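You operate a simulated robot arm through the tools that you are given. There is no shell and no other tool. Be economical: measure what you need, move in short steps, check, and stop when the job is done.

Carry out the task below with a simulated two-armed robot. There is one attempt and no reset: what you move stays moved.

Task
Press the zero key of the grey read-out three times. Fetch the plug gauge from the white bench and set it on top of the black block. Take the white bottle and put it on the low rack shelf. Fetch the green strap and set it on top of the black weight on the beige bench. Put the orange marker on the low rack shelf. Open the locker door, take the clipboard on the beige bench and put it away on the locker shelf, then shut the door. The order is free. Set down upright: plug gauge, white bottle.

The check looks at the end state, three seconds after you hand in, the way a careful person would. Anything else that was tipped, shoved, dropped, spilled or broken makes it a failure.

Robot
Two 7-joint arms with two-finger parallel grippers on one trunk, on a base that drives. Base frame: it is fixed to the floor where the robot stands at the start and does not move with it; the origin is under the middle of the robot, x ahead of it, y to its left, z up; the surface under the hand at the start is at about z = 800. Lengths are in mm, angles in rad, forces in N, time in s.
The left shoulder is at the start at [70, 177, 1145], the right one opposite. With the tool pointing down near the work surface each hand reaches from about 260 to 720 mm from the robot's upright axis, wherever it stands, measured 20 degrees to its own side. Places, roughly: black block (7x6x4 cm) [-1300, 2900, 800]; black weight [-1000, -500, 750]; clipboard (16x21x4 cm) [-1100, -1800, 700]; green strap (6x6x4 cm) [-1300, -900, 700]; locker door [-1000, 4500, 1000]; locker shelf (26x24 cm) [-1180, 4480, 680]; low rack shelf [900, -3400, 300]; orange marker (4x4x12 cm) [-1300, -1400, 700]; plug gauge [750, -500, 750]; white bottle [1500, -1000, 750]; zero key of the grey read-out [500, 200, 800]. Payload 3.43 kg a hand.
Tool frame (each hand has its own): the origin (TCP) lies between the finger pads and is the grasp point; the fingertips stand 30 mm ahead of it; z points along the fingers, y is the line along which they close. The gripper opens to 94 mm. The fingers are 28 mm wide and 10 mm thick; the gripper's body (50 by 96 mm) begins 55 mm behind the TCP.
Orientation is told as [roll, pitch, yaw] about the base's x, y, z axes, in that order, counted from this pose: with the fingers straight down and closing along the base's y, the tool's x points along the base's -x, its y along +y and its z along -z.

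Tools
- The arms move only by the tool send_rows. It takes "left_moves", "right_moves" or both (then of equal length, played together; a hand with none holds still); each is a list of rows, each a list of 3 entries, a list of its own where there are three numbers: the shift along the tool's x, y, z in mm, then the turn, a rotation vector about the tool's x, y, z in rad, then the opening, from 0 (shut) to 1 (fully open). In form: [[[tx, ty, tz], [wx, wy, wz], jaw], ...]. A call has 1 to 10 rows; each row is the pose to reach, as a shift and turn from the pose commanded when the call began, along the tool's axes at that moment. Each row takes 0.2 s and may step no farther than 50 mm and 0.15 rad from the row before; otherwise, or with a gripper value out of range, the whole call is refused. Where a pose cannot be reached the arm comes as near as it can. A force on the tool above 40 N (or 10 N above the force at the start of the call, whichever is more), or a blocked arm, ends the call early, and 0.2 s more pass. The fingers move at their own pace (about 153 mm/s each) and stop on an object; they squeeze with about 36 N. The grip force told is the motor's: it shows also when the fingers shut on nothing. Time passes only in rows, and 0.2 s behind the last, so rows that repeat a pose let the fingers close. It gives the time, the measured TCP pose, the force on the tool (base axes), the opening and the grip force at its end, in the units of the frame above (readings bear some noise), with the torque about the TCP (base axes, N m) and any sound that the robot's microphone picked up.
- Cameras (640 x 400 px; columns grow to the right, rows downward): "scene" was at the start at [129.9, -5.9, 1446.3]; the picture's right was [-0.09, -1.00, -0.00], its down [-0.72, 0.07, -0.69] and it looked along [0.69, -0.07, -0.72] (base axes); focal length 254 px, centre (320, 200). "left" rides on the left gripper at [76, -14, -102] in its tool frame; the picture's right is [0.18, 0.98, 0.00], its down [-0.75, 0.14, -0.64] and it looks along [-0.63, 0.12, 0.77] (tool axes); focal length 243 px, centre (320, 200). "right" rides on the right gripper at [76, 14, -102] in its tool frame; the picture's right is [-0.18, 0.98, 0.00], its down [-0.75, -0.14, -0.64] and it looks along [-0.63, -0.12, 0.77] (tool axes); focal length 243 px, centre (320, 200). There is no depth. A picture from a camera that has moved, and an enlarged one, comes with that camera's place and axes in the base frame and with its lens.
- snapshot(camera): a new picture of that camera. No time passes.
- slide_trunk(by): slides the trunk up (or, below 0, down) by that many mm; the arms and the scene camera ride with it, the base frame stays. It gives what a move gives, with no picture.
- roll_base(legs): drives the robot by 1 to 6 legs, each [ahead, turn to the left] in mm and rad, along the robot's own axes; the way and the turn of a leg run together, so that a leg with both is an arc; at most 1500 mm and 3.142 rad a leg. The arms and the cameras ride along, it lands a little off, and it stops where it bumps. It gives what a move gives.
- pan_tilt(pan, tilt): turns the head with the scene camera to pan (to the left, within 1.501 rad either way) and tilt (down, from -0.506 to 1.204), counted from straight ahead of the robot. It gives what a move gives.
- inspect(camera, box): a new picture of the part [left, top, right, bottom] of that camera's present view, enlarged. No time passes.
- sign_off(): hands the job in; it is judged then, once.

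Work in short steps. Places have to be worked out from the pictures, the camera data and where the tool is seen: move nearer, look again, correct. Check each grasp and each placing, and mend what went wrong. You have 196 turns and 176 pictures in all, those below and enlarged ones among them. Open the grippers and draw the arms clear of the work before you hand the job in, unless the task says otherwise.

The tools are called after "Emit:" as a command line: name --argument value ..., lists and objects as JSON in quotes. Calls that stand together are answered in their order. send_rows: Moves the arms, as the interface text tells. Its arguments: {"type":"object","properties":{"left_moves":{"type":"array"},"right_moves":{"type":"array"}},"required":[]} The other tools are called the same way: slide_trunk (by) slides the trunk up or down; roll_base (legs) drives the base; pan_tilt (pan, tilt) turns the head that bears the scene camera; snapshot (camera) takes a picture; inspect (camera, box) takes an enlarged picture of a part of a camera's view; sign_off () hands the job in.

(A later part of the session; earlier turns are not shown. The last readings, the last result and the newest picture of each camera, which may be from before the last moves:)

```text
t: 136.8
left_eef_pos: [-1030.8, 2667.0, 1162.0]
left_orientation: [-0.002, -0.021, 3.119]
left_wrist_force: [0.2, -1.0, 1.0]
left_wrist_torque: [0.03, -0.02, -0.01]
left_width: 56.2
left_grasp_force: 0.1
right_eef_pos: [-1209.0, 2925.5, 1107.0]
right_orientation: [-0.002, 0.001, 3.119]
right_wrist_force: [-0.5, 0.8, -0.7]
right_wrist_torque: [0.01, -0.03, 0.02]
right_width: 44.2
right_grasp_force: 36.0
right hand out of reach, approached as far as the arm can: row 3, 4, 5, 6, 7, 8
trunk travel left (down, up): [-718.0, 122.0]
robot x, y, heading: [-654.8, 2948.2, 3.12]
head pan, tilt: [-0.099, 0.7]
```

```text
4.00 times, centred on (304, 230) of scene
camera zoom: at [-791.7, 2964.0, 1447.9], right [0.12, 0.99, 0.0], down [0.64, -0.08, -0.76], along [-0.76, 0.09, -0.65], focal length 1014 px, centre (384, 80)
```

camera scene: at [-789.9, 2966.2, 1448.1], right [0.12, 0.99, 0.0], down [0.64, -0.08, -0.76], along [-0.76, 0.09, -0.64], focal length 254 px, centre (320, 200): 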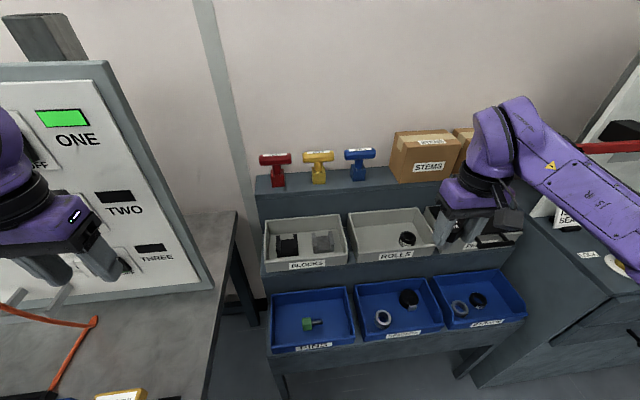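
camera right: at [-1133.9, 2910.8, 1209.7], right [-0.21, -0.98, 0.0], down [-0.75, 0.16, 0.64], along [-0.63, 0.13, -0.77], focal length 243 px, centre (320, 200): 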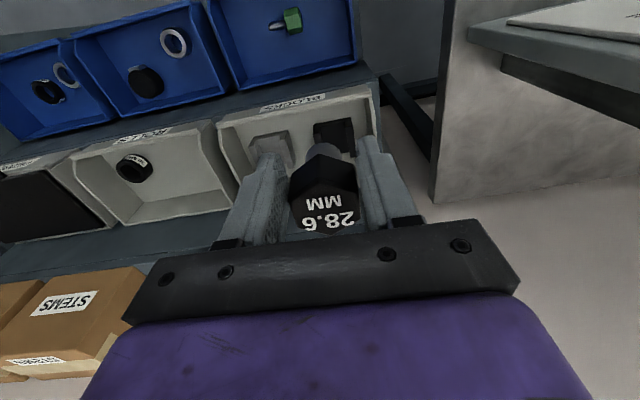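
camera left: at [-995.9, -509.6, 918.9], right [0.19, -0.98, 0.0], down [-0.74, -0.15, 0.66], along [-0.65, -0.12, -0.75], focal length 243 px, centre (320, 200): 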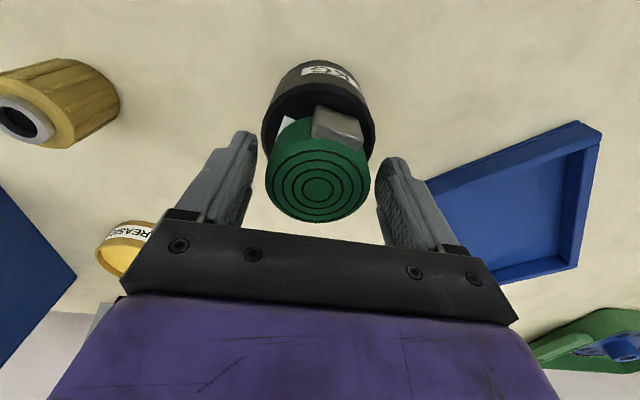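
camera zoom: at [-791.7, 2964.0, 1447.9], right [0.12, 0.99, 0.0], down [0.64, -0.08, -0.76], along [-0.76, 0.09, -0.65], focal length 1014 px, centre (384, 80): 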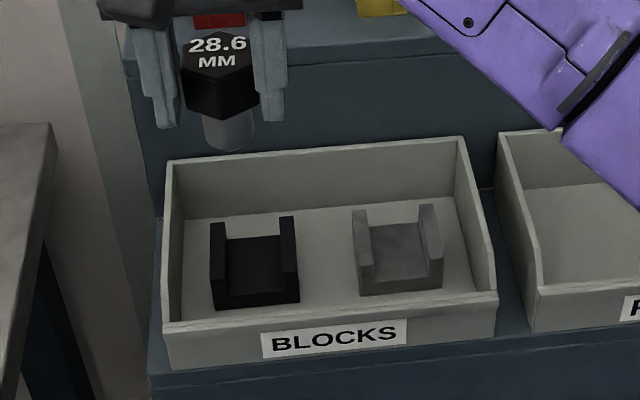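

The block is an open-topped U with a ~45 mm channel, so the ~28 mm stem goes into it. I move forward over it to z ≈ 990 and look again.

Emit:
send_rows --right_moves '[[[-35, 0, 25], [0, 0, 0], 0], [[-70, 0, 50], [0, 0, 0], 0], [[-108, 0, 75], [0, 0, 0], 0], [[-108, 0, 115], [0, 0, 0], 0]]'

Emit:
snapshot --camera "right"

Emit:
inspect --camera "scene" --box '[240, 180, 368, 280]'

```text
t: 137.8
left_eef_pos: [-1032.4, 2668.5, 1162.7]
left_orientation: [0.0, -0.019, 3.117]
left_wrist_force: [0.4, -0.1, 0.2]
left_wrist_torque: [0.03, -0.03, -0.01]
left_width: 56.3
left_grasp_force: 0.1
right_eef_pos: [-1286.9, 2940.8, 1012.1]
right_orientation: [-0.001, 0.002, 3.117]
right_wrist_force: [-1.3, -0.9, -1.8]
right_wrist_torque: [-0.06, -0.03, 0.01]
right_width: 44.2
right_grasp_force: 36.6
right hand out of reach, approached as far as the arm can: row 2, 3, 4
trunk travel left (down, up): [-718.0, 122.0]
robot x, y, heading: [-657.2, 2952.3, 3.121]
head pan, tilt: [-0.099, 0.7]
```

```text
108 pictures are left
camera right: at [-1212.5, 2926.4, 1115.2], right [-0.21, -0.98, 0.0], down [-0.75, 0.16, 0.64], along [-0.63, 0.13, -0.77], focal length 243 px, centre (320, 200)
```

right: 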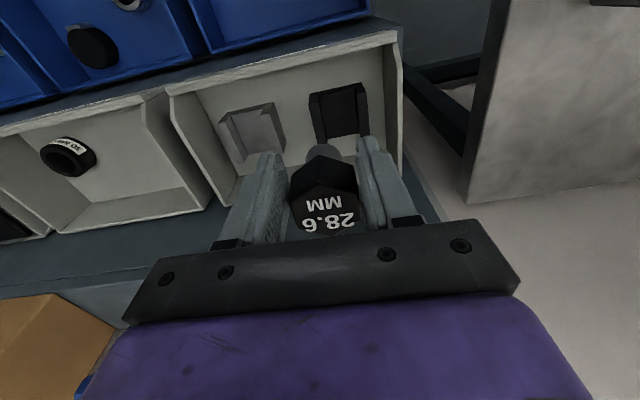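

```text
4.00 times, centred on (304, 230) of scene
camera zoom: at [-793.1, 2966.5, 1447.8], right [0.12, 0.99, 0.0], down [0.64, -0.08, -0.76], along [-0.76, 0.09, -0.65], focal length 1014 px, centre (384, 80)
```

zoom: 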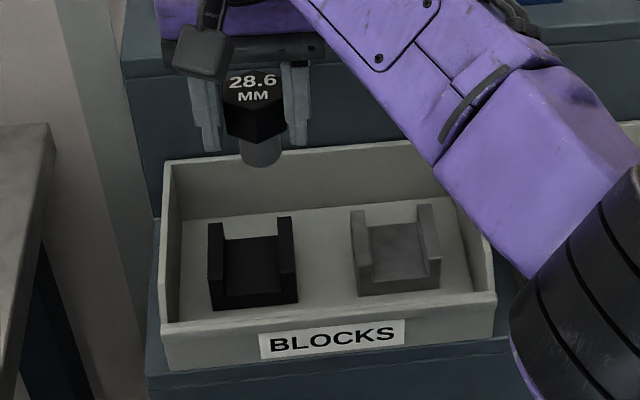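

The right arm is short of reach when crossing over. I roll 45 mm ahead and turn the body 0.15 rad left, which brings the right shoulder nearer.

Emit:
roll_base --legs '[[45, 0], [0, 0.15]]'

```text
t: 139.4
left_eef_pos: [-1026.9, 2615.6, 1162.2]
left_orientation: [0.0, -0.024, -3.015]
left_wrist_force: [0.0, -0.2, -0.5]
left_wrist_torque: [0.02, 0.03, -0.01]
left_width: 56.4
left_grasp_force: 0.0
right_eef_pos: [-1321.5, 2845.0, 1013.9]
right_orientation: [-0.003, -0.001, -3.014]
right_wrist_force: [0.6, -0.4, -1.0]
right_wrist_torque: [0.03, -0.01, 0.0]
right_width: 43.9
right_grasp_force: 36.2
trunk travel left (down, up): [-718.0, 122.0]
robot x, y, heading: [-698.1, 2956.2, -3.016]
head pan, tilt: [-0.099, 0.7]
```

Now I bring the gauge back over the block: about 77 mm in +y.

Emit:
send_rows --right_moves '[[[4, -25, 0], [0, 0, 0], 0], [[8, -50, 0], [0, 0, 0], 0], [[12, -76, 0], [0, 0, 0], 0], [[12, -76, 20], [0, 0, 0], 0]]'

Emit:
snapshot --camera "right"

Emit:
snapshot --camera "scene"

```text
t: 140.4
left_eef_pos: [-1028.7, 2614.5, 1161.8]
left_orientation: [0.0, -0.021, -3.015]
left_wrist_force: [0.4, -0.7, 0.7]
left_wrist_torque: [0.0, -0.03, -0.01]
left_width: 56.4
left_grasp_force: 0.1
right_eef_pos: [-1320.6, 2923.1, 993.9]
right_orientation: [0.0, 0.0, -3.012]
right_wrist_force: [-0.2, -0.2, -0.8]
right_wrist_torque: [0.01, -0.02, 0.0]
right_width: 44.0
right_grasp_force: 35.6
trunk travel left (down, up): [-718.0, 122.0]
robot x, y, heading: [-699.7, 2952.2, -3.013]
head pan, tilt: [-0.099, 0.7]
```

```text
106 pictures are left
camera right: at [-1244.0, 2920.3, 1096.7], right [-0.06, -1.0, 0.0], down [-0.77, 0.04, 0.64], along [-0.64, 0.04, -0.77], focal length 243 px, centre (320, 200)
```

right: 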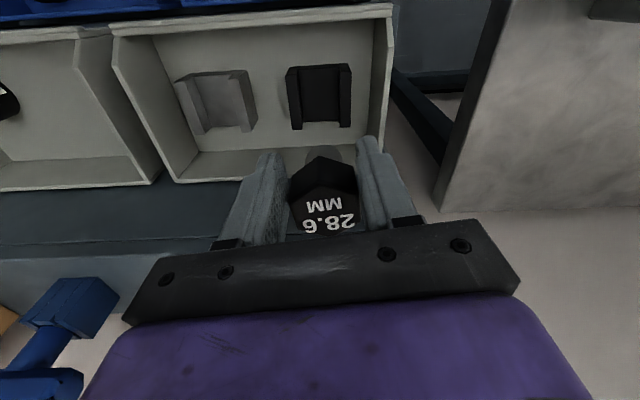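

```text
105 pictures are left
camera scene: at [-836.7, 2946.4, 1448.0], right [-0.03, 1.0, 0.0], down [0.64, 0.02, -0.76], along [-0.76, -0.02, -0.64], focal length 254 px, centre (320, 200)
```

scene: 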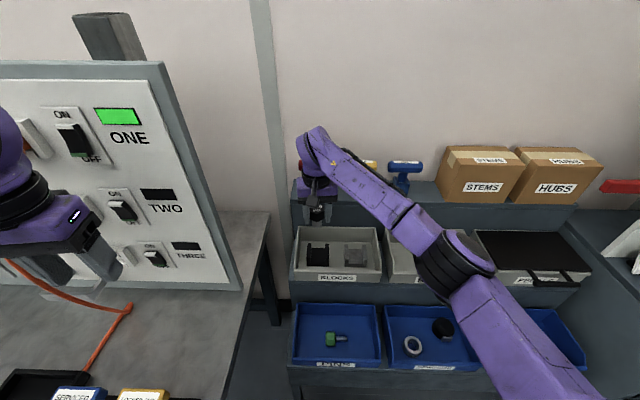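

The right view puts the block centre at (−1322, 2926), right below the gauge within 3 mm. I lower most of the way and check.

Emit:
send_rows --right_moves '[[[0, -2, 35], [0, 0, 0], 0], [[0, -2, 65], [0, 0, 0], 0], [[0, -2, 80], [0, 0, 0], 0], [[0, -2, 88], [0, 0, 0], 0]]'

Emit:
inspect --camera "scene" --box '[270, 180, 398, 280]'

Emit:
inspect --camera "right" --box '[220, 50, 420, 240]'

```text
t: 141.4
left_eef_pos: [-1028.6, 2616.8, 1162.3]
left_orientation: [0.001, -0.023, -3.014]
left_wrist_force: [-0.2, -0.3, 0.6]
left_wrist_torque: [-0.04, 0.01, 0.02]
left_width: 56.3
left_grasp_force: 0.0
right_eef_pos: [-1320.5, 2924.8, 905.9]
right_orientation: [-0.001, -0.001, -3.014]
right_wrist_force: [0.9, 0.7, 0.0]
right_wrist_torque: [-0.03, -0.05, 0.01]
right_width: 44.0
right_grasp_force: 36.6
trunk travel left (down, up): [-718.0, 122.0]
robot x, y, heading: [-702.7, 2952.8, -3.009]
head pan, tilt: [-0.099, 0.7]
```

```text
4.00 times, centred on (334, 230) of scene
camera zoom: at [-836.5, 2946.5, 1448.0], right [-0.03, 1.0, 0.0], down [0.64, 0.02, -0.76], along [-0.76, -0.02, -0.64], focal length 1014 px, centre (264, 80)
```

zoom: 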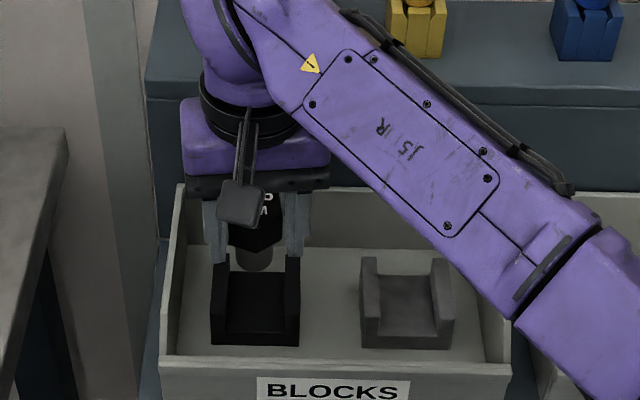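

```text
2.11 times, centred on (320, 145) of right
camera zoom: at [-1244.1, 2921.7, 1008.8], right [-0.06, -1.0, 0.0], down [-0.77, 0.04, 0.64], along [-0.64, 0.04, -0.77], focal length 511 px, centre (320, 316)
```

zoom: 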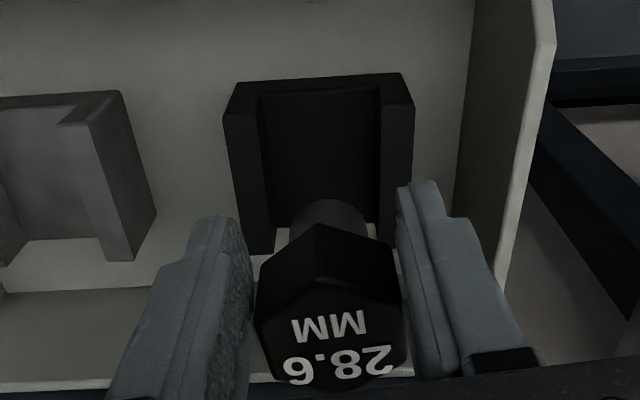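

The stem ends only ~5 mm beyond the fingertips, so the fingers would strike the channel walls as they stand. I lift 60 mm and turn the gripper a quarter turn, so that the fingers lie along the channel.

Emit:
send_rows --right_moves '[[[0, 0, -30], [0, 0, -0.14], 0], [[0, 0, -60], [0, 0, -0.288], 0], [[0, 0, -60], [0, 0, -0.433], 0], [[0, 0, -60], [0, 0, -0.577], 0], [[0, 0, -60], [0, 0, -0.722], 0], [[0, 0, -60], [0, 0, -0.866], 0], [[0, 0, -60], [0, 0, -1.01], 0], [[0, 0, -60], [0, 0, -1.154], 0], [[0, 0, -60], [0, 0, -1.3], 0], [[0, 0, -60], [0, 0, -1.443], 0]]'

Emit:
snapshot --camera "right"

Emit:
inspect --camera "scene" --box '[270, 180, 398, 280]'

```text
t: 143.6
left_eef_pos: [-1028.2, 2615.9, 1161.8]
left_orientation: [0.0, -0.022, -3.014]
left_wrist_force: [0.2, 0.0, -0.4]
left_wrist_torque: [0.02, 0.0, 0.01]
left_width: 56.5
left_grasp_force: 0.1
right_eef_pos: [-1318.9, 2925.2, 966.2]
right_orientation: [0.001, 0.001, -1.568]
right_wrist_force: [0.9, 0.1, -0.7]
right_wrist_torque: [0.01, 0.0, 0.05]
right_width: 43.9
right_grasp_force: 36.2
trunk travel left (down, up): [-718.0, 122.0]
robot x, y, heading: [-702.7, 2950.6, -3.011]
head pan, tilt: [-0.099, 0.7]
```

```text
102 pictures are left
camera right: at [-1306.2, 3002.5, 1068.4], right [0.98, -0.18, 0.0], down [-0.14, -0.75, 0.64], along [-0.12, -0.63, -0.77], focal length 243 px, centre (320, 200)
```

right: 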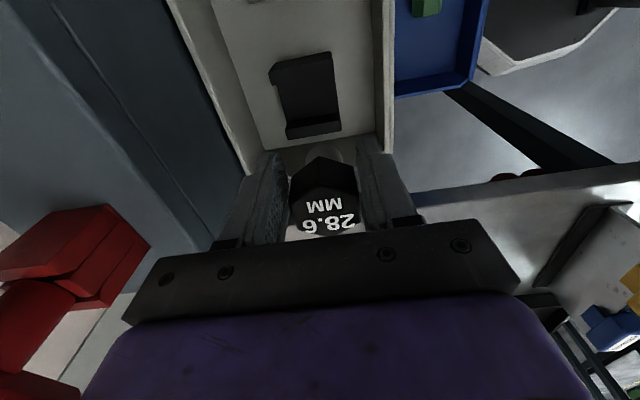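

```text
4.00 times, centred on (334, 230) of scene
camera zoom: at [-835.9, 2946.3, 1448.1], right [-0.03, 1.0, 0.0], down [0.64, 0.02, -0.76], along [-0.76, -0.02, -0.64], focal length 1014 px, centre (264, 80)
```

zoom: 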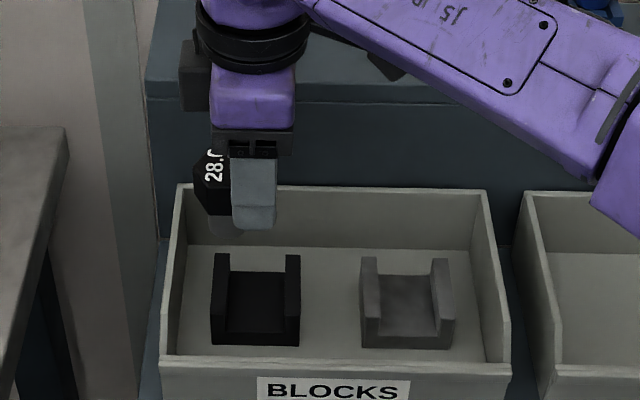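

The turn shows the gauge sits ~12–17 mm off-centre in the jaws (toward −y now). I shift +17 mm in y and −9 mm in x, lower 45, and compare again.

Emit:
send_rows --right_moves '[[[17, -9, 0], [0, 0, 0], 0], [[17, -9, 25], [0, 0, 0], 0], [[17, -9, 45], [0, 0, 0], 0]]'

Emit:
inspect --camera "right" --box '[220, 20, 420, 200]'

Emit:
inspect --camera "scene" --box '[290, 200, 370, 270]'

```text
t: 144.4
left_eef_pos: [-1027.8, 2615.4, 1162.2]
left_orientation: [-0.002, -0.02, -3.012]
left_wrist_force: [0.9, -0.5, 0.3]
left_wrist_torque: [-0.03, -0.02, 0.0]
left_width: 56.5
left_grasp_force: 0.1
right_eef_pos: [-1330.4, 2941.1, 921.1]
right_orientation: [0.0, 0.0, -1.571]
right_wrist_force: [0.5, 0.1, -1.0]
right_wrist_torque: [0.05, 0.0, -0.02]
right_width: 44.1
right_grasp_force: 35.4
trunk travel left (down, up): [-718.0, 122.0]
robot x, y, heading: [-697.8, 2952.7, -3.016]
head pan, tilt: [-0.099, 0.7]
```

```text
2.22 times, centred on (320, 110) of right
camera zoom: at [-1316.3, 3019.6, 1023.4], right [0.98, -0.18, 0.0], down [-0.14, -0.75, 0.64], along [-0.12, -0.63, -0.77], focal length 539 px, centre (320, 400)
```

zoom: 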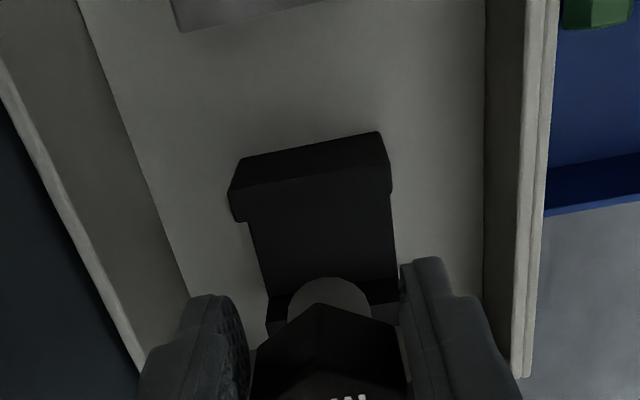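

```text
5.71 times, centred on (330, 235) of scene
camera zoom: at [-836.3, 2946.2, 1448.1], right [-0.03, 1.0, 0.0], down [0.64, 0.02, -0.76], along [-0.76, -0.02, -0.64], focal length 1449 px, centre (263, 0)
```

zoom: 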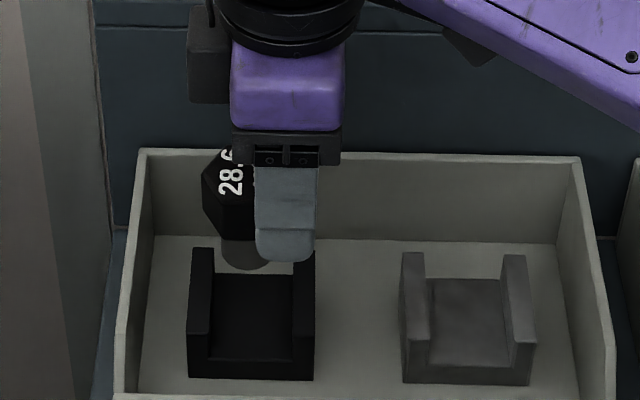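

In y the stem is now centred on the channel, but the fingers sit ~15 mm toward its +y wall, so they will meet the wall top shortly before the stem meets the floor. I lower to just above and look.

Emit:
send_rows --right_moves '[[[-3, 2, 20], [0, 0, 0], 0], [[-3, 2, 32], [0, 0, 0], 0], [[-3, 2, 38], [0, 0, 0], 0]]'

Emit:
inspect --camera "right" --box '[240, 70, 400, 220]'

Emit:
inspect --camera "scene" --box '[300, 210, 364, 270]'

```text
t: 145.2
left_eef_pos: [-1027.7, 2616.3, 1161.2]
left_orientation: [-0.002, -0.022, -3.013]
left_wrist_force: [-0.6, -0.8, -0.8]
left_wrist_torque: [0.03, 0.01, 0.0]
left_width: 56.4
left_grasp_force: 0.1
right_eef_pos: [-1327.5, 2938.7, 882.7]
right_orientation: [0.001, 0.0, -1.57]
right_wrist_force: [-0.3, 0.0, -0.3]
right_wrist_torque: [0.01, 0.01, -0.02]
right_width: 44.0
right_grasp_force: 36.1
trunk travel left (down, up): [-718.0, 122.0]
robot x, y, heading: [-701.3, 2952.1, -3.016]
head pan, tilt: [-0.099, 0.7]
```

```text
2.67 times, centred on (320, 145) of right
camera zoom: at [-1313.9, 3016.2, 986.2], right [0.98, -0.18, 0.0], down [-0.14, -0.75, 0.64], along [-0.12, -0.63, -0.77], focal length 647 px, centre (320, 347)
```

zoom: 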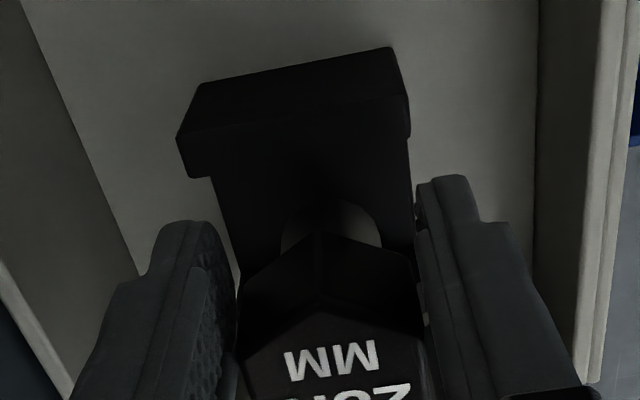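

```text
6.67 times, centred on (332, 240) of scene
camera zoom: at [-836.0, 2946.3, 1448.1], right [-0.03, 1.0, 0.0], down [0.64, 0.02, -0.76], along [-0.76, -0.02, -0.64], focal length 1691 px, centre (240, -67)
```

zoom: 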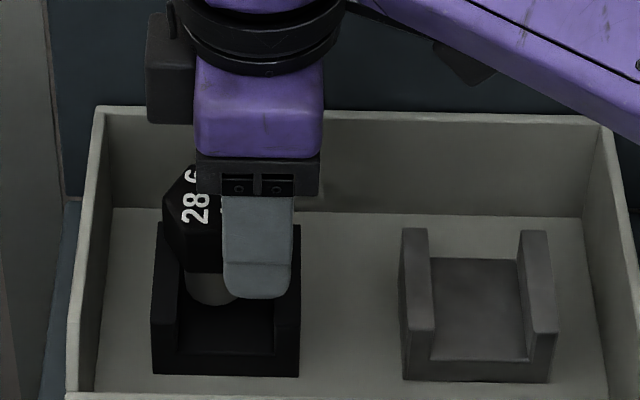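

Clear so far. I lower in 2 mm rows, stopping at first contact.

Emit:
send_rows --right_moves '[[[0, 0, 3], [0, 0, 0], 0], [[0, 0, 6], [0, 0, 0], 0], [[0, 0, 8], [0, 0, 0], 0], [[0, 0, 8], [0, 0, 0], 0]]'

```text
t: 146.2
left_eef_pos: [-1027.7, 2615.2, 1162.3]
left_orientation: [-0.001, -0.022, -3.014]
left_wrist_force: [-0.5, -0.1, 0.0]
left_wrist_torque: [0.03, 0.0, 0.03]
left_width: 56.4
left_grasp_force: 0.1
right_eef_pos: [-1327.4, 2939.2, 874.3]
right_orientation: [0.001, 0.0, -1.57]
right_wrist_force: [-0.7, 0.7, -1.0]
right_wrist_torque: [0.05, 0.01, 0.05]
right_width: 44.1
right_grasp_force: 36.4
trunk travel left (down, up): [-718.0, 122.0]
robot x, y, heading: [-702.1, 2952.7, -3.012]
head pan, tilt: [-0.099, 0.7]
```

No contact yet at 874; six more millimetres.

Emit:
send_rows --right_moves '[[[0, 0, 2], [0, 0, 0], 0], [[0, 0, 4], [0, 0, 0], 0], [[0, 0, 6], [0, 0, 0], 0], [[0, 0, 6], [0, 0, 0], 0]]'

Emit:
inspect --camera "scene" --box '[300, 210, 364, 270]'

```text
t: 147.2
left_eef_pos: [-1028.6, 2615.5, 1162.4]
left_orientation: [0.002, -0.022, -3.014]
left_wrist_force: [-0.2, -0.2, -0.4]
left_wrist_torque: [0.01, 0.02, -0.01]
left_width: 56.5
left_grasp_force: 0.0
right_eef_pos: [-1327.4, 2939.3, 870.3]
right_orientation: [0.001, 0.001, -1.571]
right_wrist_force: [0.3, -0.4, -1.3]
right_wrist_torque: [0.03, 0.02, 0.02]
right_width: 43.9
right_grasp_force: 36.3
trunk travel left (down, up): [-718.0, 122.0]
robot x, y, heading: [-700.6, 2950.7, -3.012]
head pan, tilt: [-0.099, 0.7]
```

```text
6.67 times, centred on (332, 240) of scene
camera zoom: at [-836.0, 2946.3, 1448.1], right [-0.03, 1.0, 0.0], down [0.64, 0.02, -0.76], along [-0.76, -0.02, -0.64], focal length 1691 px, centre (240, -67)
```

zoom: 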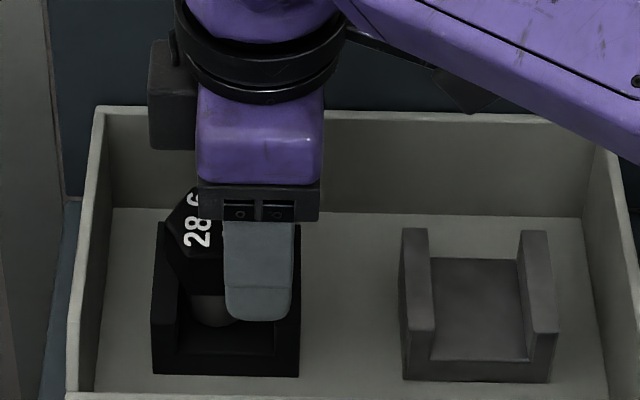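

Stem end is inside the channel, still no contact. Lower further in small rows.

Emit:
send_rows --right_moves '[[[0, 0, 2], [0, 0, 0], 0], [[0, 0, 4], [0, 0, 0], 0], [[0, 0, 6], [0, 0, 0], 0], [[0, 0, 8], [0, 0, 0], 0], [[0, 0, 8], [0, 0, 0], 0]]'

Emit:
inspect --camera "scene" --box '[300, 210, 364, 270]'

Emit:
inspect --camera "right" --box '[240, 70, 400, 220]'

```text
t: 148.4
left_eef_pos: [-1025.6, 2616.6, 1163.8]
left_orientation: [0.0, -0.027, -3.016]
left_wrist_force: [-0.6, -0.6, -1.0]
left_wrist_torque: [0.01, -0.02, 0.0]
left_width: 56.3
left_grasp_force: 0.0
right_eef_pos: [-1326.6, 2938.6, 863.9]
right_orientation: [-0.004, -0.002, -1.57]
right_wrist_force: [-3.8, 3.3, 27.6]
right_wrist_torque: [-0.45, 0.08, -0.11]
right_width: 44.1
right_grasp_force: 36.2
trunk travel left (down, up): [-718.0, 122.0]
robot x, y, heading: [-700.5, 2954.5, -3.012]
head pan, tilt: [-0.099, 0.7]
```

```text
6.67 times, centred on (332, 240) of scene
camera zoom: at [-831.7, 2947.0, 1448.6], right [-0.03, 1.0, 0.0], down [0.64, 0.02, -0.77], along [-0.77, -0.02, -0.64], focal length 1691 px, centre (240, -67)
```

zoom: 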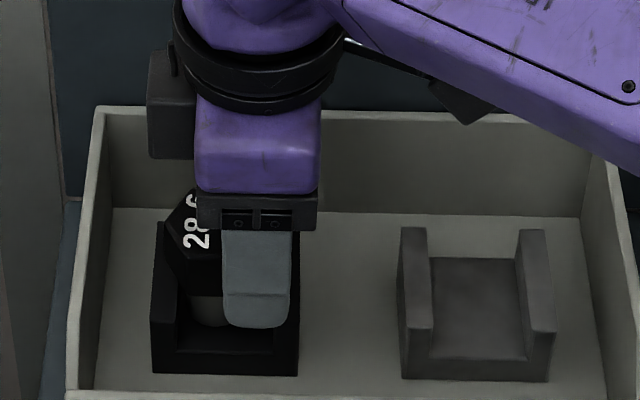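

```text
2.67 times, centred on (320, 145) of right
camera zoom: at [-1311.7, 3016.5, 966.3], right [0.98, -0.18, 0.0], down [-0.14, -0.75, 0.64], along [-0.12, -0.63, -0.77], focal length 647 px, centre (320, 347)
```

zoom: 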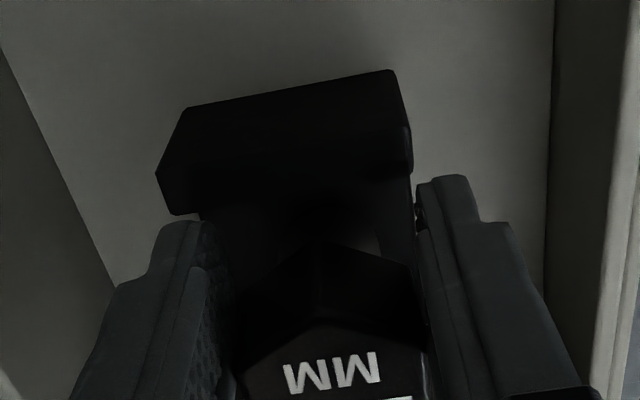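

Contact with a torque placing it 16 mm toward −y: that is the stem on the channel floor, not a finger. I ease off 1.5 mm and open a little.

Emit:
send_rows --right_moves '[[[0, 0, -1.5], [0, 0, 0], 0], [[0, 0, -2.5], [0, 0, 0], 0], [[0, 0, -2.5], [0, 0, 0], 0.58], [[0, 0, -2.5], [0, 0, 0], 0.58], [[0, 0, -2.5], [0, 0, 0], 0.58]]'

Emit:
inspect --camera "scene" --box '[300, 210, 364, 270]'

Emit:
inspect --camera "right" --box '[220, 70, 420, 260]'

```text
t: 149.6
left_eef_pos: [-1029.8, 2615.6, 1161.2]
left_orientation: [0.0, -0.022, -3.012]
left_wrist_force: [-1.1, 0.1, 0.0]
left_wrist_torque: [0.01, -0.01, -0.02]
left_width: 56.2
left_grasp_force: 0.1
right_eef_pos: [-1327.2, 2938.7, 862.9]
right_orientation: [0.003, -0.001, -1.569]
right_wrist_force: [-0.3, 0.3, -0.2]
right_wrist_torque: [0.03, -0.02, -0.03]
right_width: 54.7
right_grasp_force: 0.1
trunk travel left (down, up): [-718.0, 122.0]
robot x, y, heading: [-699.3, 2951.9, -3.012]
head pan, tilt: [-0.099, 0.7]
```

```text
6.67 times, centred on (332, 240) of scene
camera zoom: at [-836.4, 2946.2, 1448.0], right [-0.03, 1.0, 0.0], down [0.64, 0.02, -0.76], along [-0.76, -0.02, -0.64], focal length 1691 px, centre (240, -67)
```

zoom: 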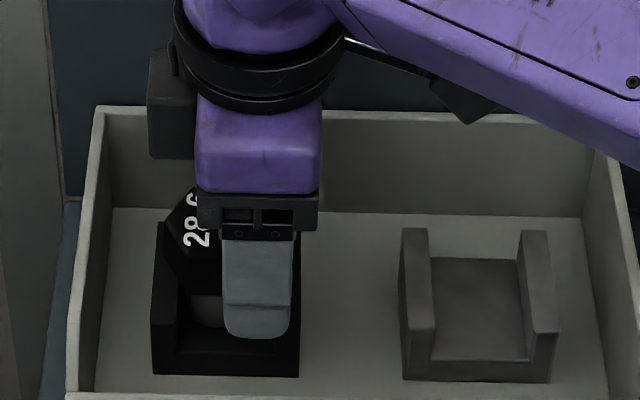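

```text
2.11 times, centred on (320, 165) of right
camera zoom: at [-1313.4, 3016.3, 965.7], right [0.98, -0.18, 0.0], down [-0.14, -0.75, 0.64], along [-0.12, -0.63, -0.77], focal length 511 px, centre (320, 274)
```

zoom: 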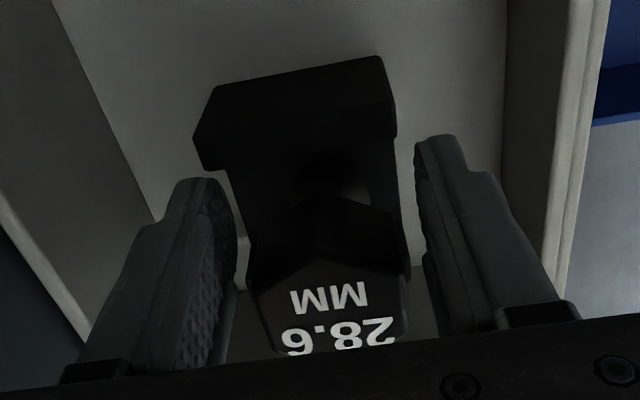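

Released and standing upright. I rise straight up, then turn the wrist back.

Emit:
send_rows --right_moves '[[[0, 0, -15], [0, 0, 0], 0.58], [[0, 0, -35], [0, 0, 0], 0.58], [[0, 0, -60], [0, 0, 0], 0.58], [[0, 0, -100], [0, 0, 0], 0.58], [[0, 0, -145], [0, 0, 0], 0.58], [[0, 0, -190], [0, 0, 0], 0.58]]'

Emit:
inspect --camera "scene" --box '[270, 190, 398, 280]'

```text
t: 151.0
left_eef_pos: [-1027.7, 2615.5, 1162.1]
left_orientation: [0.0, -0.025, -3.014]
left_wrist_force: [-0.3, 1.0, -0.1]
left_wrist_torque: [0.03, 0.02, -0.02]
left_width: 56.3
left_grasp_force: 0.1
right_eef_pos: [-1324.5, 2938.1, 1053.8]
right_orientation: [0.001, 0.001, -1.572]
right_wrist_force: [-0.3, 0.4, -0.4]
right_wrist_torque: [0.0, -0.01, 0.04]
right_width: 54.6
right_grasp_force: 0.1
trunk travel left (down, up): [-718.0, 122.0]
robot x, y, heading: [-701.3, 2956.7, -3.01]
head pan, tilt: [-0.099, 0.7]
```

```text
4.44 times, centred on (334, 235) of scene
camera zoom: at [-834.6, 2945.9, 1448.1], right [-0.03, 1.0, 0.0], down [0.64, 0.02, -0.77], along [-0.77, -0.02, -0.64], focal length 1127 px, centre (258, 44)
```

zoom: 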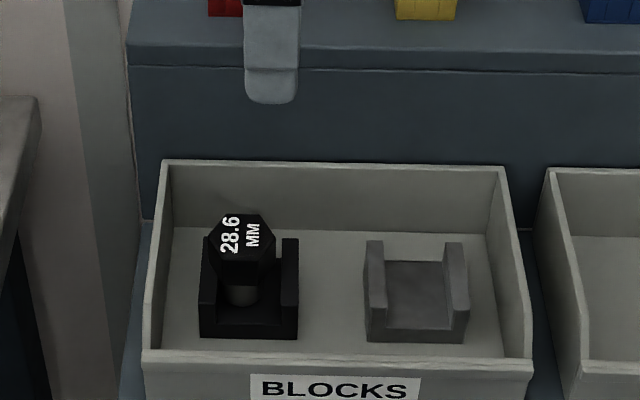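

The gauge stands upright in the black block. I bring the right hand back to a carry pose with the wrist turned home.

Emit:
send_rows --right_moves '[[[0, 35, -5], [0, 0, 0.1], 0.7], [[0, 75, -10], [0, 0, 0.24], 0.7], [[5, 115, -20], [0, 0, 0.38], 0.7], [[25, 150, -30], [0, 0, 0.52], 0.7], [[55, 180, -40], [0, 0, 0.66], 0.7], [[90, 200, -50], [0, 0, 0.8], 0.7], [[125, 215, -60], [0, 0, 0.95], 0.7], [[155, 220, -60], [0, 0, 1.1], 0.7], [[180, 220, -60], [0, 0, 1.25], 0.7], [[200, 220, -60], [0, 0, 1.4], 0.7]]'

Emit:
pan_tilt --pan -1.1 --tilt 0.4

Emit:
snapshot --camera "scene"

```text
t: 153.2
left_eef_pos: [-1029.3, 2616.7, 1163.4]
left_orientation: [0.002, -0.022, -3.014]
left_wrist_force: [-0.1, -0.8, 0.4]
left_wrist_torque: [0.03, -0.01, 0.03]
left_width: 56.4
left_grasp_force: 0.0
right_eef_pos: [-1105.7, 3140.1, 1114.2]
right_orientation: [0.002, 0.001, -2.972]
right_wrist_force: [-0.8, 0.9, 0.6]
right_wrist_torque: [0.01, -0.02, 0.0]
right_width: 65.9
right_grasp_force: 0.1
trunk travel left (down, up): [-718.0, 122.0]
robot x, y, heading: [-702.0, 2951.0, -3.007]
head pan, tilt: [-0.099, 0.7]
```

```text
t: 154.4
left_eef_pos: [-1028.4, 2616.0, 1163.7]
left_orientation: [0.0, -0.022, -3.015]
left_wrist_force: [0.3, -0.4, 0.9]
left_wrist_torque: [-0.03, -0.02, 0.02]
left_width: 56.5
left_grasp_force: 0.1
right_eef_pos: [-1106.3, 3137.5, 1113.7]
right_orientation: [0.0, -0.001, -2.968]
right_wrist_force: [-0.8, 0.2, 0.2]
right_wrist_torque: [-0.01, 0.02, 0.0]
right_width: 66.3
right_grasp_force: 0.0
trunk travel left (down, up): [-718.0, 122.0]
robot x, y, heading: [-702.9, 2951.5, -3.01]
head pan, tilt: [-1.1, 0.4]
```

```text
90 pictures are left
camera scene: at [-803.3, 3025.3, 1474.9], right [0.82, 0.57, 0.0], down [0.22, -0.32, -0.92], along [-0.52, 0.76, -0.39], focal length 254 px, centre (320, 200)
```

scene: 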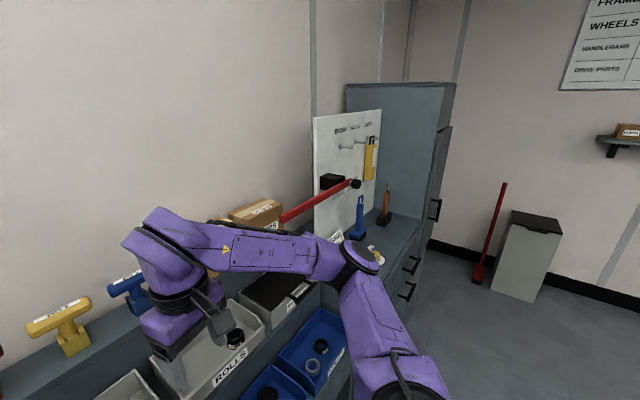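

The locker stands past the drawers. I back out, drive on to y ≈ 4400 and face it.

Emit:
roll_base --legs '[[-480, 0], [0, -1.702], [1400, 0], [0, 1.571]]'

Emit:
pan_tilt --pan 0.0 --tilt 0.45

Emit:
snapshot --camera "scene"

```text
t: 171.9
left_eef_pos: [-612.1, 4124.1, 1162.2]
left_orientation: [0.0, -0.023, -3.077]
left_wrist_force: [1.9, -0.7, -0.2]
left_wrist_torque: [0.01, 0.01, 0.03]
left_width: 56.5
left_grasp_force: 0.1
right_eef_pos: [-655.7, 4649.7, 1114.5]
right_orientation: [0.001, 0.0, -3.037]
right_wrist_force: [0.4, 0.2, 0.2]
right_wrist_torque: [0.01, 0.0, 0.05]
right_width: 65.7
right_grasp_force: 0.1
trunk travel left (down, up): [-718.0, 122.0]
robot x, y, heading: [-263.8, 4437.4, -3.076]
head pan, tilt: [-1.1, 0.4]
```

```text
t: 173.3
left_eef_pos: [-614.1, 4124.3, 1161.8]
left_orientation: [0.0, -0.021, -3.078]
left_wrist_force: [0.1, -0.6, 0.1]
left_wrist_torque: [0.0, -0.01, 0.01]
left_width: 56.4
left_grasp_force: 0.0
right_eef_pos: [-656.6, 4651.4, 1114.2]
right_orientation: [0.003, 0.001, -3.036]
right_wrist_force: [0.4, 0.2, -0.3]
right_wrist_torque: [-0.04, 0.0, 0.02]
right_width: 65.6
right_grasp_force: 0.1
trunk travel left (down, up): [-718.0, 122.0]
robot x, y, heading: [-265.0, 4440.4, -3.078]
head pan, tilt: [0.0, 0.45]
```

```text
89 pictures are left
camera scene: at [-405.9, 4432.1, 1470.3], right [-0.06, 1.0, 0.0], down [0.43, 0.03, -0.9], along [-0.9, -0.06, -0.44], focal length 254 px, centre (320, 200)
```

scene: 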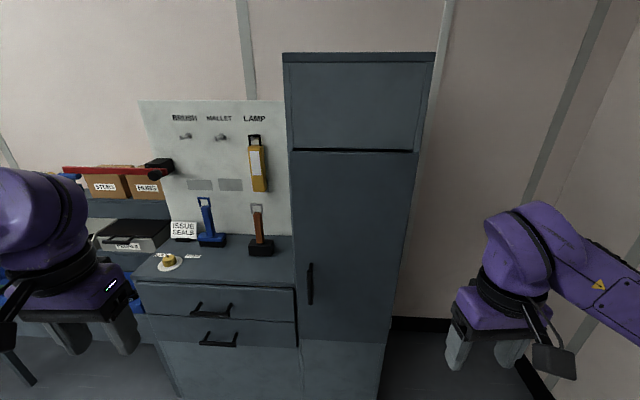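

The door's handle is a vertical bar on its left at about (−960, 4364, 890); the hinge is on the right, the cavity spans about z 680–1310. I back 80 mm and tip the left hand forward to point at the door.

Emit:
roll_base --legs '[[-80, -0.06]]'

Emit:
send_rows --left_moves '[[[-15, 0, 10], [0, -0.14, 0], 0.6], [[-30, 0, 20], [0, -0.28, 0], 0.6], [[-45, 0, 30], [0, -0.42, 0], 0.6], [[-60, 0, 40], [0, -0.56, 0], 0.6], [[-75, 0, 50], [0, -0.7, 0], 0.6], [[-90, 0, 60], [0, -0.84, 0], 0.6], [[-105, 0, 70], [0, -0.98, 0], 0.6], [[-120, 0, 80], [0, -1.12, 0], 0.6], [[-135, 0, 90], [0, -1.26, 0], 0.6], [[-150, 0, 100], [0, -1.4, 0], 0.6]]'

Emit:
snapshot --camera "left"

Emit:
snapshot --camera "scene"

```text
t: 174.3
left_eef_pos: [-550.3, 4149.0, 1162.7]
left_orientation: [-0.001, -0.023, -3.137]
left_wrist_force: [0.5, 0.0, -0.2]
left_wrist_torque: [-0.04, 0.0, 0.01]
left_width: 56.0
left_grasp_force: 0.1
right_eef_pos: [-562.8, 4674.9, 1114.4]
right_orientation: [-0.001, -0.001, -3.095]
right_wrist_force: [1.3, 0.0, -0.8]
right_wrist_torque: [-0.01, 0.02, 0.0]
right_width: 65.8
right_grasp_force: 0.1
trunk travel left (down, up): [-718.0, 122.0]
robot x, y, heading: [-181.1, 4440.3, -3.14]
head pan, tilt: [0.0, 0.45]
```

```text
t: 176.5
left_eef_pos: [-695.6, 4144.1, 1070.1]
left_orientation: [0.023, -1.365, 3.127]
left_wrist_force: [0.6, 0.0, -1.0]
left_wrist_torque: [0.01, -0.02, 0.01]
left_width: 56.5
left_grasp_force: 0.0
left hand out of reach, approached as far as the arm can: row 10
right_eef_pos: [-562.2, 4675.7, 1113.7]
right_orientation: [-0.001, -0.001, -3.095]
right_wrist_force: [1.3, 0.1, 0.8]
right_wrist_torque: [0.0, 0.01, 0.0]
right_width: 65.6
right_grasp_force: 0.0
trunk travel left (down, up): [-718.0, 122.0]
robot x, y, heading: [-182.5, 4442.7, -3.136]
head pan, tilt: [0.0, 0.45]
```

```text
88 pictures are left
camera left: at [-578.6, 4160.3, 1016.0], right [0.05, -0.98, -0.18], down [0.47, -0.13, 0.87], along [-0.88, -0.12, 0.46], focal length 243 px, centre (320, 200)
```

left: 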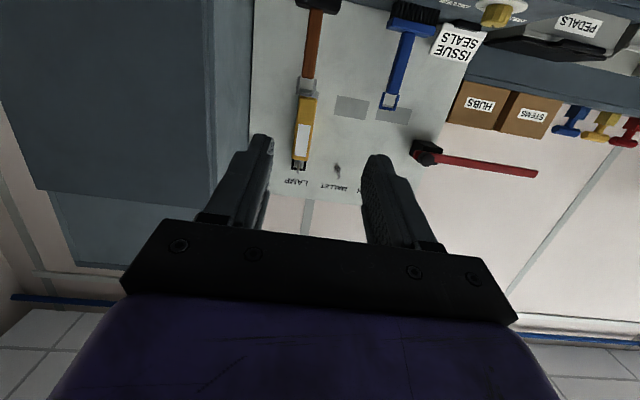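

```text
87 pictures are left
camera scene: at [-326.2, 4443.0, 1470.3], right [0.0, 1.0, 0.0], down [0.44, 0.0, -0.9], along [-0.9, 0.0, -0.44], focal length 254 px, centre (320, 200)
```

scene: 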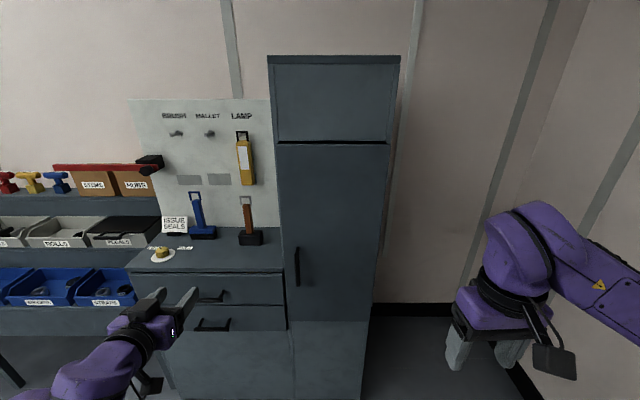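

The hand points forward well. By both views the handle is near (−945, 4372, 930); I bring the left hand, open, in front of it at x ≈ −800.

Emit:
send_rows --left_moves '[[[17, -33, 19], [0, -0.03, 0], 1], [[33, -65, 37], [0, -0.06, 0], 1], [[50, -98, 56], [0, -0.09, 0], 1], [[66, -130, 75], [0, -0.12, 0], 1], [[83, -163, 93], [0, -0.15, 0], 1], [[100, -196, 112], [0, -0.18, 0], 1], [[116, -228, 130], [0, -0.2, 0], 1]]'

Emit:
snapshot --camera "left"

Emit:
inspect --camera "scene" --box '[210, 210, 370, 330]'

```text
t: 178.1
left_eef_pos: [-802.7, 4375.6, 926.3]
left_orientation: [0.799, -1.561, 2.354]
left_wrist_force: [-0.8, 1.0, 0.2]
left_wrist_torque: [-0.01, -0.01, 0.01]
left_width: 94.0
left_grasp_force: 0.0
right_eef_pos: [-562.8, 4675.9, 1114.5]
right_orientation: [0.002, 0.003, -3.094]
right_wrist_force: [0.3, -0.4, -0.5]
right_wrist_torque: [-0.01, -0.03, 0.03]
right_width: 65.9
right_grasp_force: 0.1
trunk travel left (down, up): [-718.0, 122.0]
robot x, y, heading: [-186.2, 4443.8, -3.139]
head pan, tilt: [0.0, 0.45]
```

```text
86 pictures are left
camera left: at [-697.9, 4390.8, 849.7], right [0.01, -0.98, -0.18], down [0.64, -0.13, 0.76], along [-0.77, -0.12, 0.63], focal length 243 px, centre (320, 200)
```

left: 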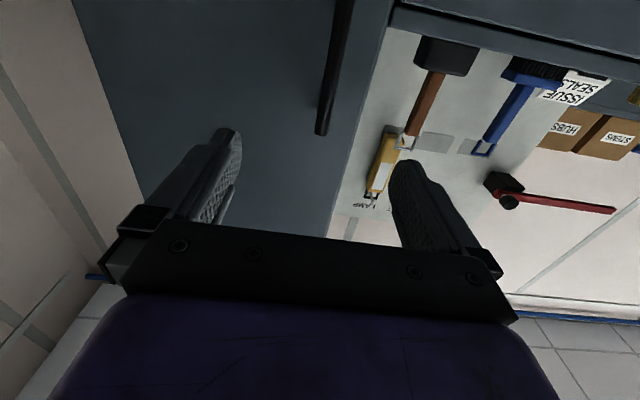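

```text
3.33 times, centred on (290, 270) of scene
camera zoom: at [-327.2, 4445.7, 1470.2], right [0.0, 1.0, 0.0], down [0.44, 0.0, -0.9], along [-0.9, 0.0, -0.44], focal length 845 px, centre (420, -33)
```

zoom: 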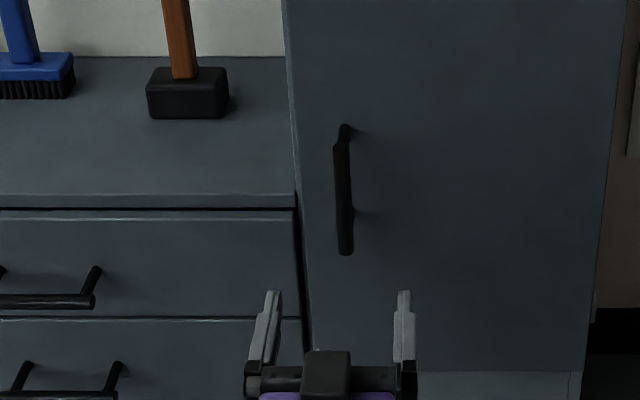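

Intersecting both views gives the bar at about x −985, y 4369, z 820–977. I align to z 900 and go forward to TCP −950.

Emit:
send_rows --left_moves '[[[13, 3, 35], [0, 0, 0], 1], [[27, 6, 70], [0, 0, 0], 1], [[27, 6, 105], [0, 0, 0], 1], [[27, 6, 147], [0, 0, 0], 1]]'

Emit:
snapshot --camera "left"

Emit:
inspect --camera "scene" --box '[210, 210, 370, 330]'

```text
t: 179.1
left_eef_pos: [-951.4, 4365.8, 900.0]
left_orientation: [0.669, -1.562, 2.483]
left_wrist_force: [-0.6, 0.6, -0.2]
left_wrist_torque: [0.01, 0.03, 0.02]
left_width: 94.0
left_grasp_force: 0.0
right_eef_pos: [-564.7, 4676.5, 1113.6]
right_orientation: [0.001, 0.003, -3.094]
right_wrist_force: [0.5, 0.6, -0.1]
right_wrist_torque: [-0.01, -0.02, -0.03]
right_width: 65.6
right_grasp_force: 0.1
trunk travel left (down, up): [-718.0, 122.0]
robot x, y, heading: [-183.8, 4442.1, -3.137]
head pan, tilt: [0.0, 0.45]
```

```text
84 pictures are left
camera left: at [-846.8, 4379.7, 825.0], right [0.01, -0.98, -0.18], down [0.64, -0.13, 0.76], along [-0.77, -0.12, 0.63], focal length 243 px, centre (320, 200)
```

left: 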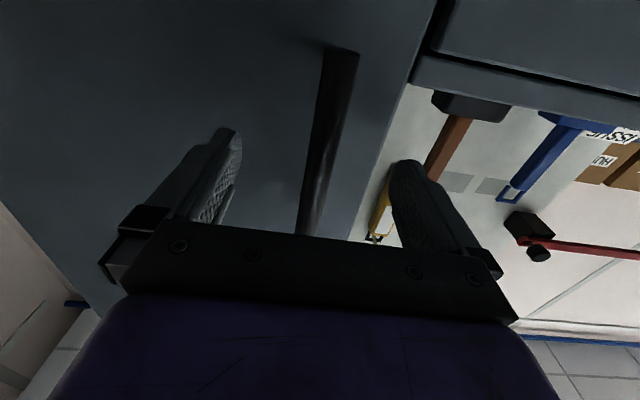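

```text
3.33 times, centred on (290, 270) of scene
camera zoom: at [-327.5, 4444.7, 1470.1], right [0.0, 1.0, 0.0], down [0.44, 0.0, -0.9], along [-0.9, 0.0, -0.44], focal length 845 px, centre (420, -33)
```

zoom: 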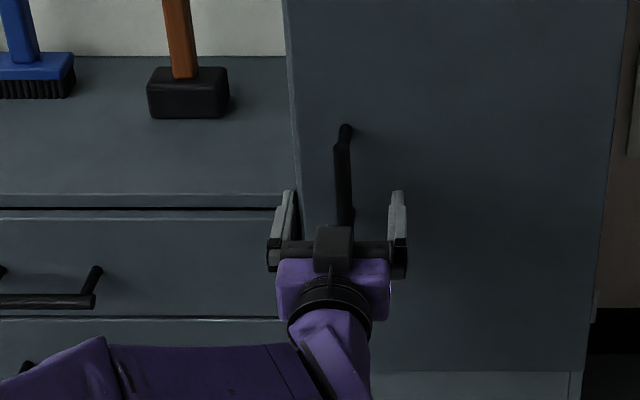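

The bar is between the fingers. I go 25 mm further and close on it.

Emit:
send_rows --left_moves '[[[0, 0, 12], [0, 0, 0], 1], [[0, 0, 25], [0, 0, 0], 1], [[0, 0, 25], [0, 0, 0], 0], [[0, 0, 25], [0, 0, 0], 0], [[0, 0, 25], [0, 0, 0], 0]]'

Emit:
snapshot --camera "left"

```text
t: 180.3
left_eef_pos: [-975.4, 4364.4, 901.1]
left_orientation: [0.707, -1.559, 2.442]
left_wrist_force: [0.2, 6.7, 1.4]
left_wrist_torque: [0.6, -0.42, -0.1]
left_width: 20.1
left_grasp_force: 45.1
right_eef_pos: [-562.7, 4676.8, 1113.4]
right_orientation: [0.001, 0.0, -3.096]
right_wrist_force: [0.3, 0.3, 0.0]
right_wrist_torque: [-0.01, -0.03, 0.0]
right_width: 65.7
right_grasp_force: 0.0
trunk travel left (down, up): [-718.0, 122.0]
robot x, y, heading: [-186.9, 4442.4, -3.141]
head pan, tilt: [0.0, 0.45]
```

```text
82 pictures are left
camera left: at [-870.5, 4380.3, 824.9], right [0.01, -0.98, -0.18], down [0.64, -0.13, 0.76], along [-0.77, -0.12, 0.63], focal length 243 px, centre (320, 200)
```

left: 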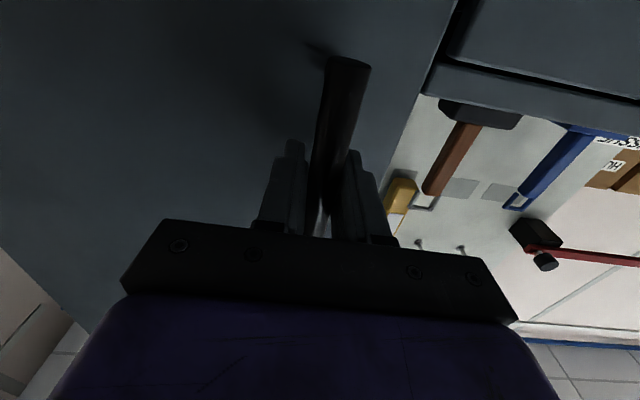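

Gripped (20 mm bar). I pull along the door's arc about the right-hand hinge, turning the hand with it, to about 0.6 rad.

Emit:
send_rows --left_moves '[[[0, -1.5, -13], [-0.05, 0, 0], 0], [[0, -4.3, -25.5], [-0.1, 0, 0], 0], [[0, -11.1, -50.5], [-0.2, 0, 0], 0], [[0, -20.4, -74.6], [-0.3, 0, 0], 0], [[0, -32, -97.7], [-0.4, 0, 0], 0], [[0, -45.9, -119.5], [-0.5, 0, 0], 0], [[0, -61.8, -139.9], [-0.6, 0, 0], 0]]'

Emit:
snapshot --camera "scene"

```text
t: 181.9
left_eef_pos: [-843.3, 4429.9, 901.1]
left_orientation: [1.419, -1.564, 2.298]
left_wrist_force: [-22.1, 27.9, -11.1]
left_wrist_torque: [0.06, 0.72, 0.0]
left_width: 20.4
left_grasp_force: 45.4
right_eef_pos: [-567.6, 4680.4, 1111.8]
right_orientation: [0.003, 0.005, -3.098]
right_wrist_force: [0.5, -0.5, -0.2]
right_wrist_torque: [0.01, 0.0, -0.01]
right_width: 65.8
right_grasp_force: 0.1
trunk travel left (down, up): [-718.0, 122.0]
robot x, y, heading: [-185.7, 4440.5, 3.14]
head pan, tilt: [0.0, 0.45]
stopped in row 7 (left hand): the force on the tool passed its limit at 43 N (the readings are from after the stop); the commanded pose is now the measured one
```

```text
81 pictures are left
camera scene: at [-333.3, 4449.2, 1469.3], right [0.0, 1.0, 0.0], down [0.44, 0.0, -0.9], along [-0.9, 0.0, -0.44], focal length 254 px, centre (320, 200)
```

scene: 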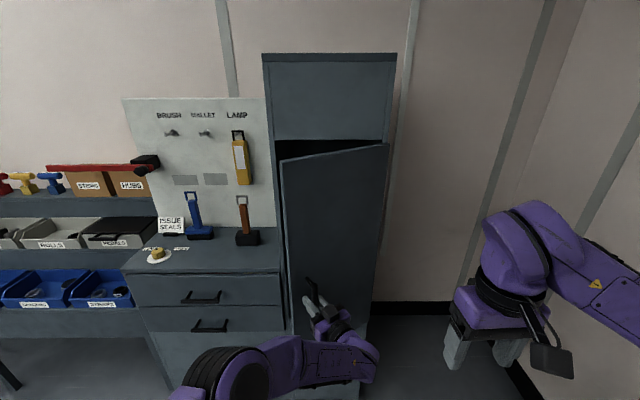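

The door is open about 0.6 rad. I release the bar and back the hand straight off; the rest I'll push from inside.

Emit:
send_rows --left_moves '[[[0, 0, 0], [0, 0, 0], 1], [[0, 0, 0], [0, 0, 0], 1], [[0, 0, 0], [0, 0, 0], 1], [[0, 0, -30], [0, 0, 0], 1], [[0, 0, -70], [0, 0, 0], 1], [[0, 0, -100], [0.1, 0, 0], 1]]'

```text
t: 183.3
left_eef_pos: [-754.8, 4477.9, 905.5]
left_orientation: [2.407, -1.565, 1.219]
left_wrist_force: [-0.7, 0.1, -0.5]
left_wrist_torque: [0.01, -0.01, 0.01]
left_width: 94.1
left_grasp_force: 0.1
right_eef_pos: [-562.4, 4675.3, 1114.1]
right_orientation: [-0.001, 0.0, -3.094]
right_wrist_force: [0.9, -0.5, -0.3]
right_wrist_torque: [0.0, 0.01, 0.01]
right_width: 65.6
right_grasp_force: 0.1
trunk travel left (down, up): [-718.0, 122.0]
robot x, y, heading: [-182.9, 4444.0, -3.137]
head pan, tilt: [0.0, 0.45]
```

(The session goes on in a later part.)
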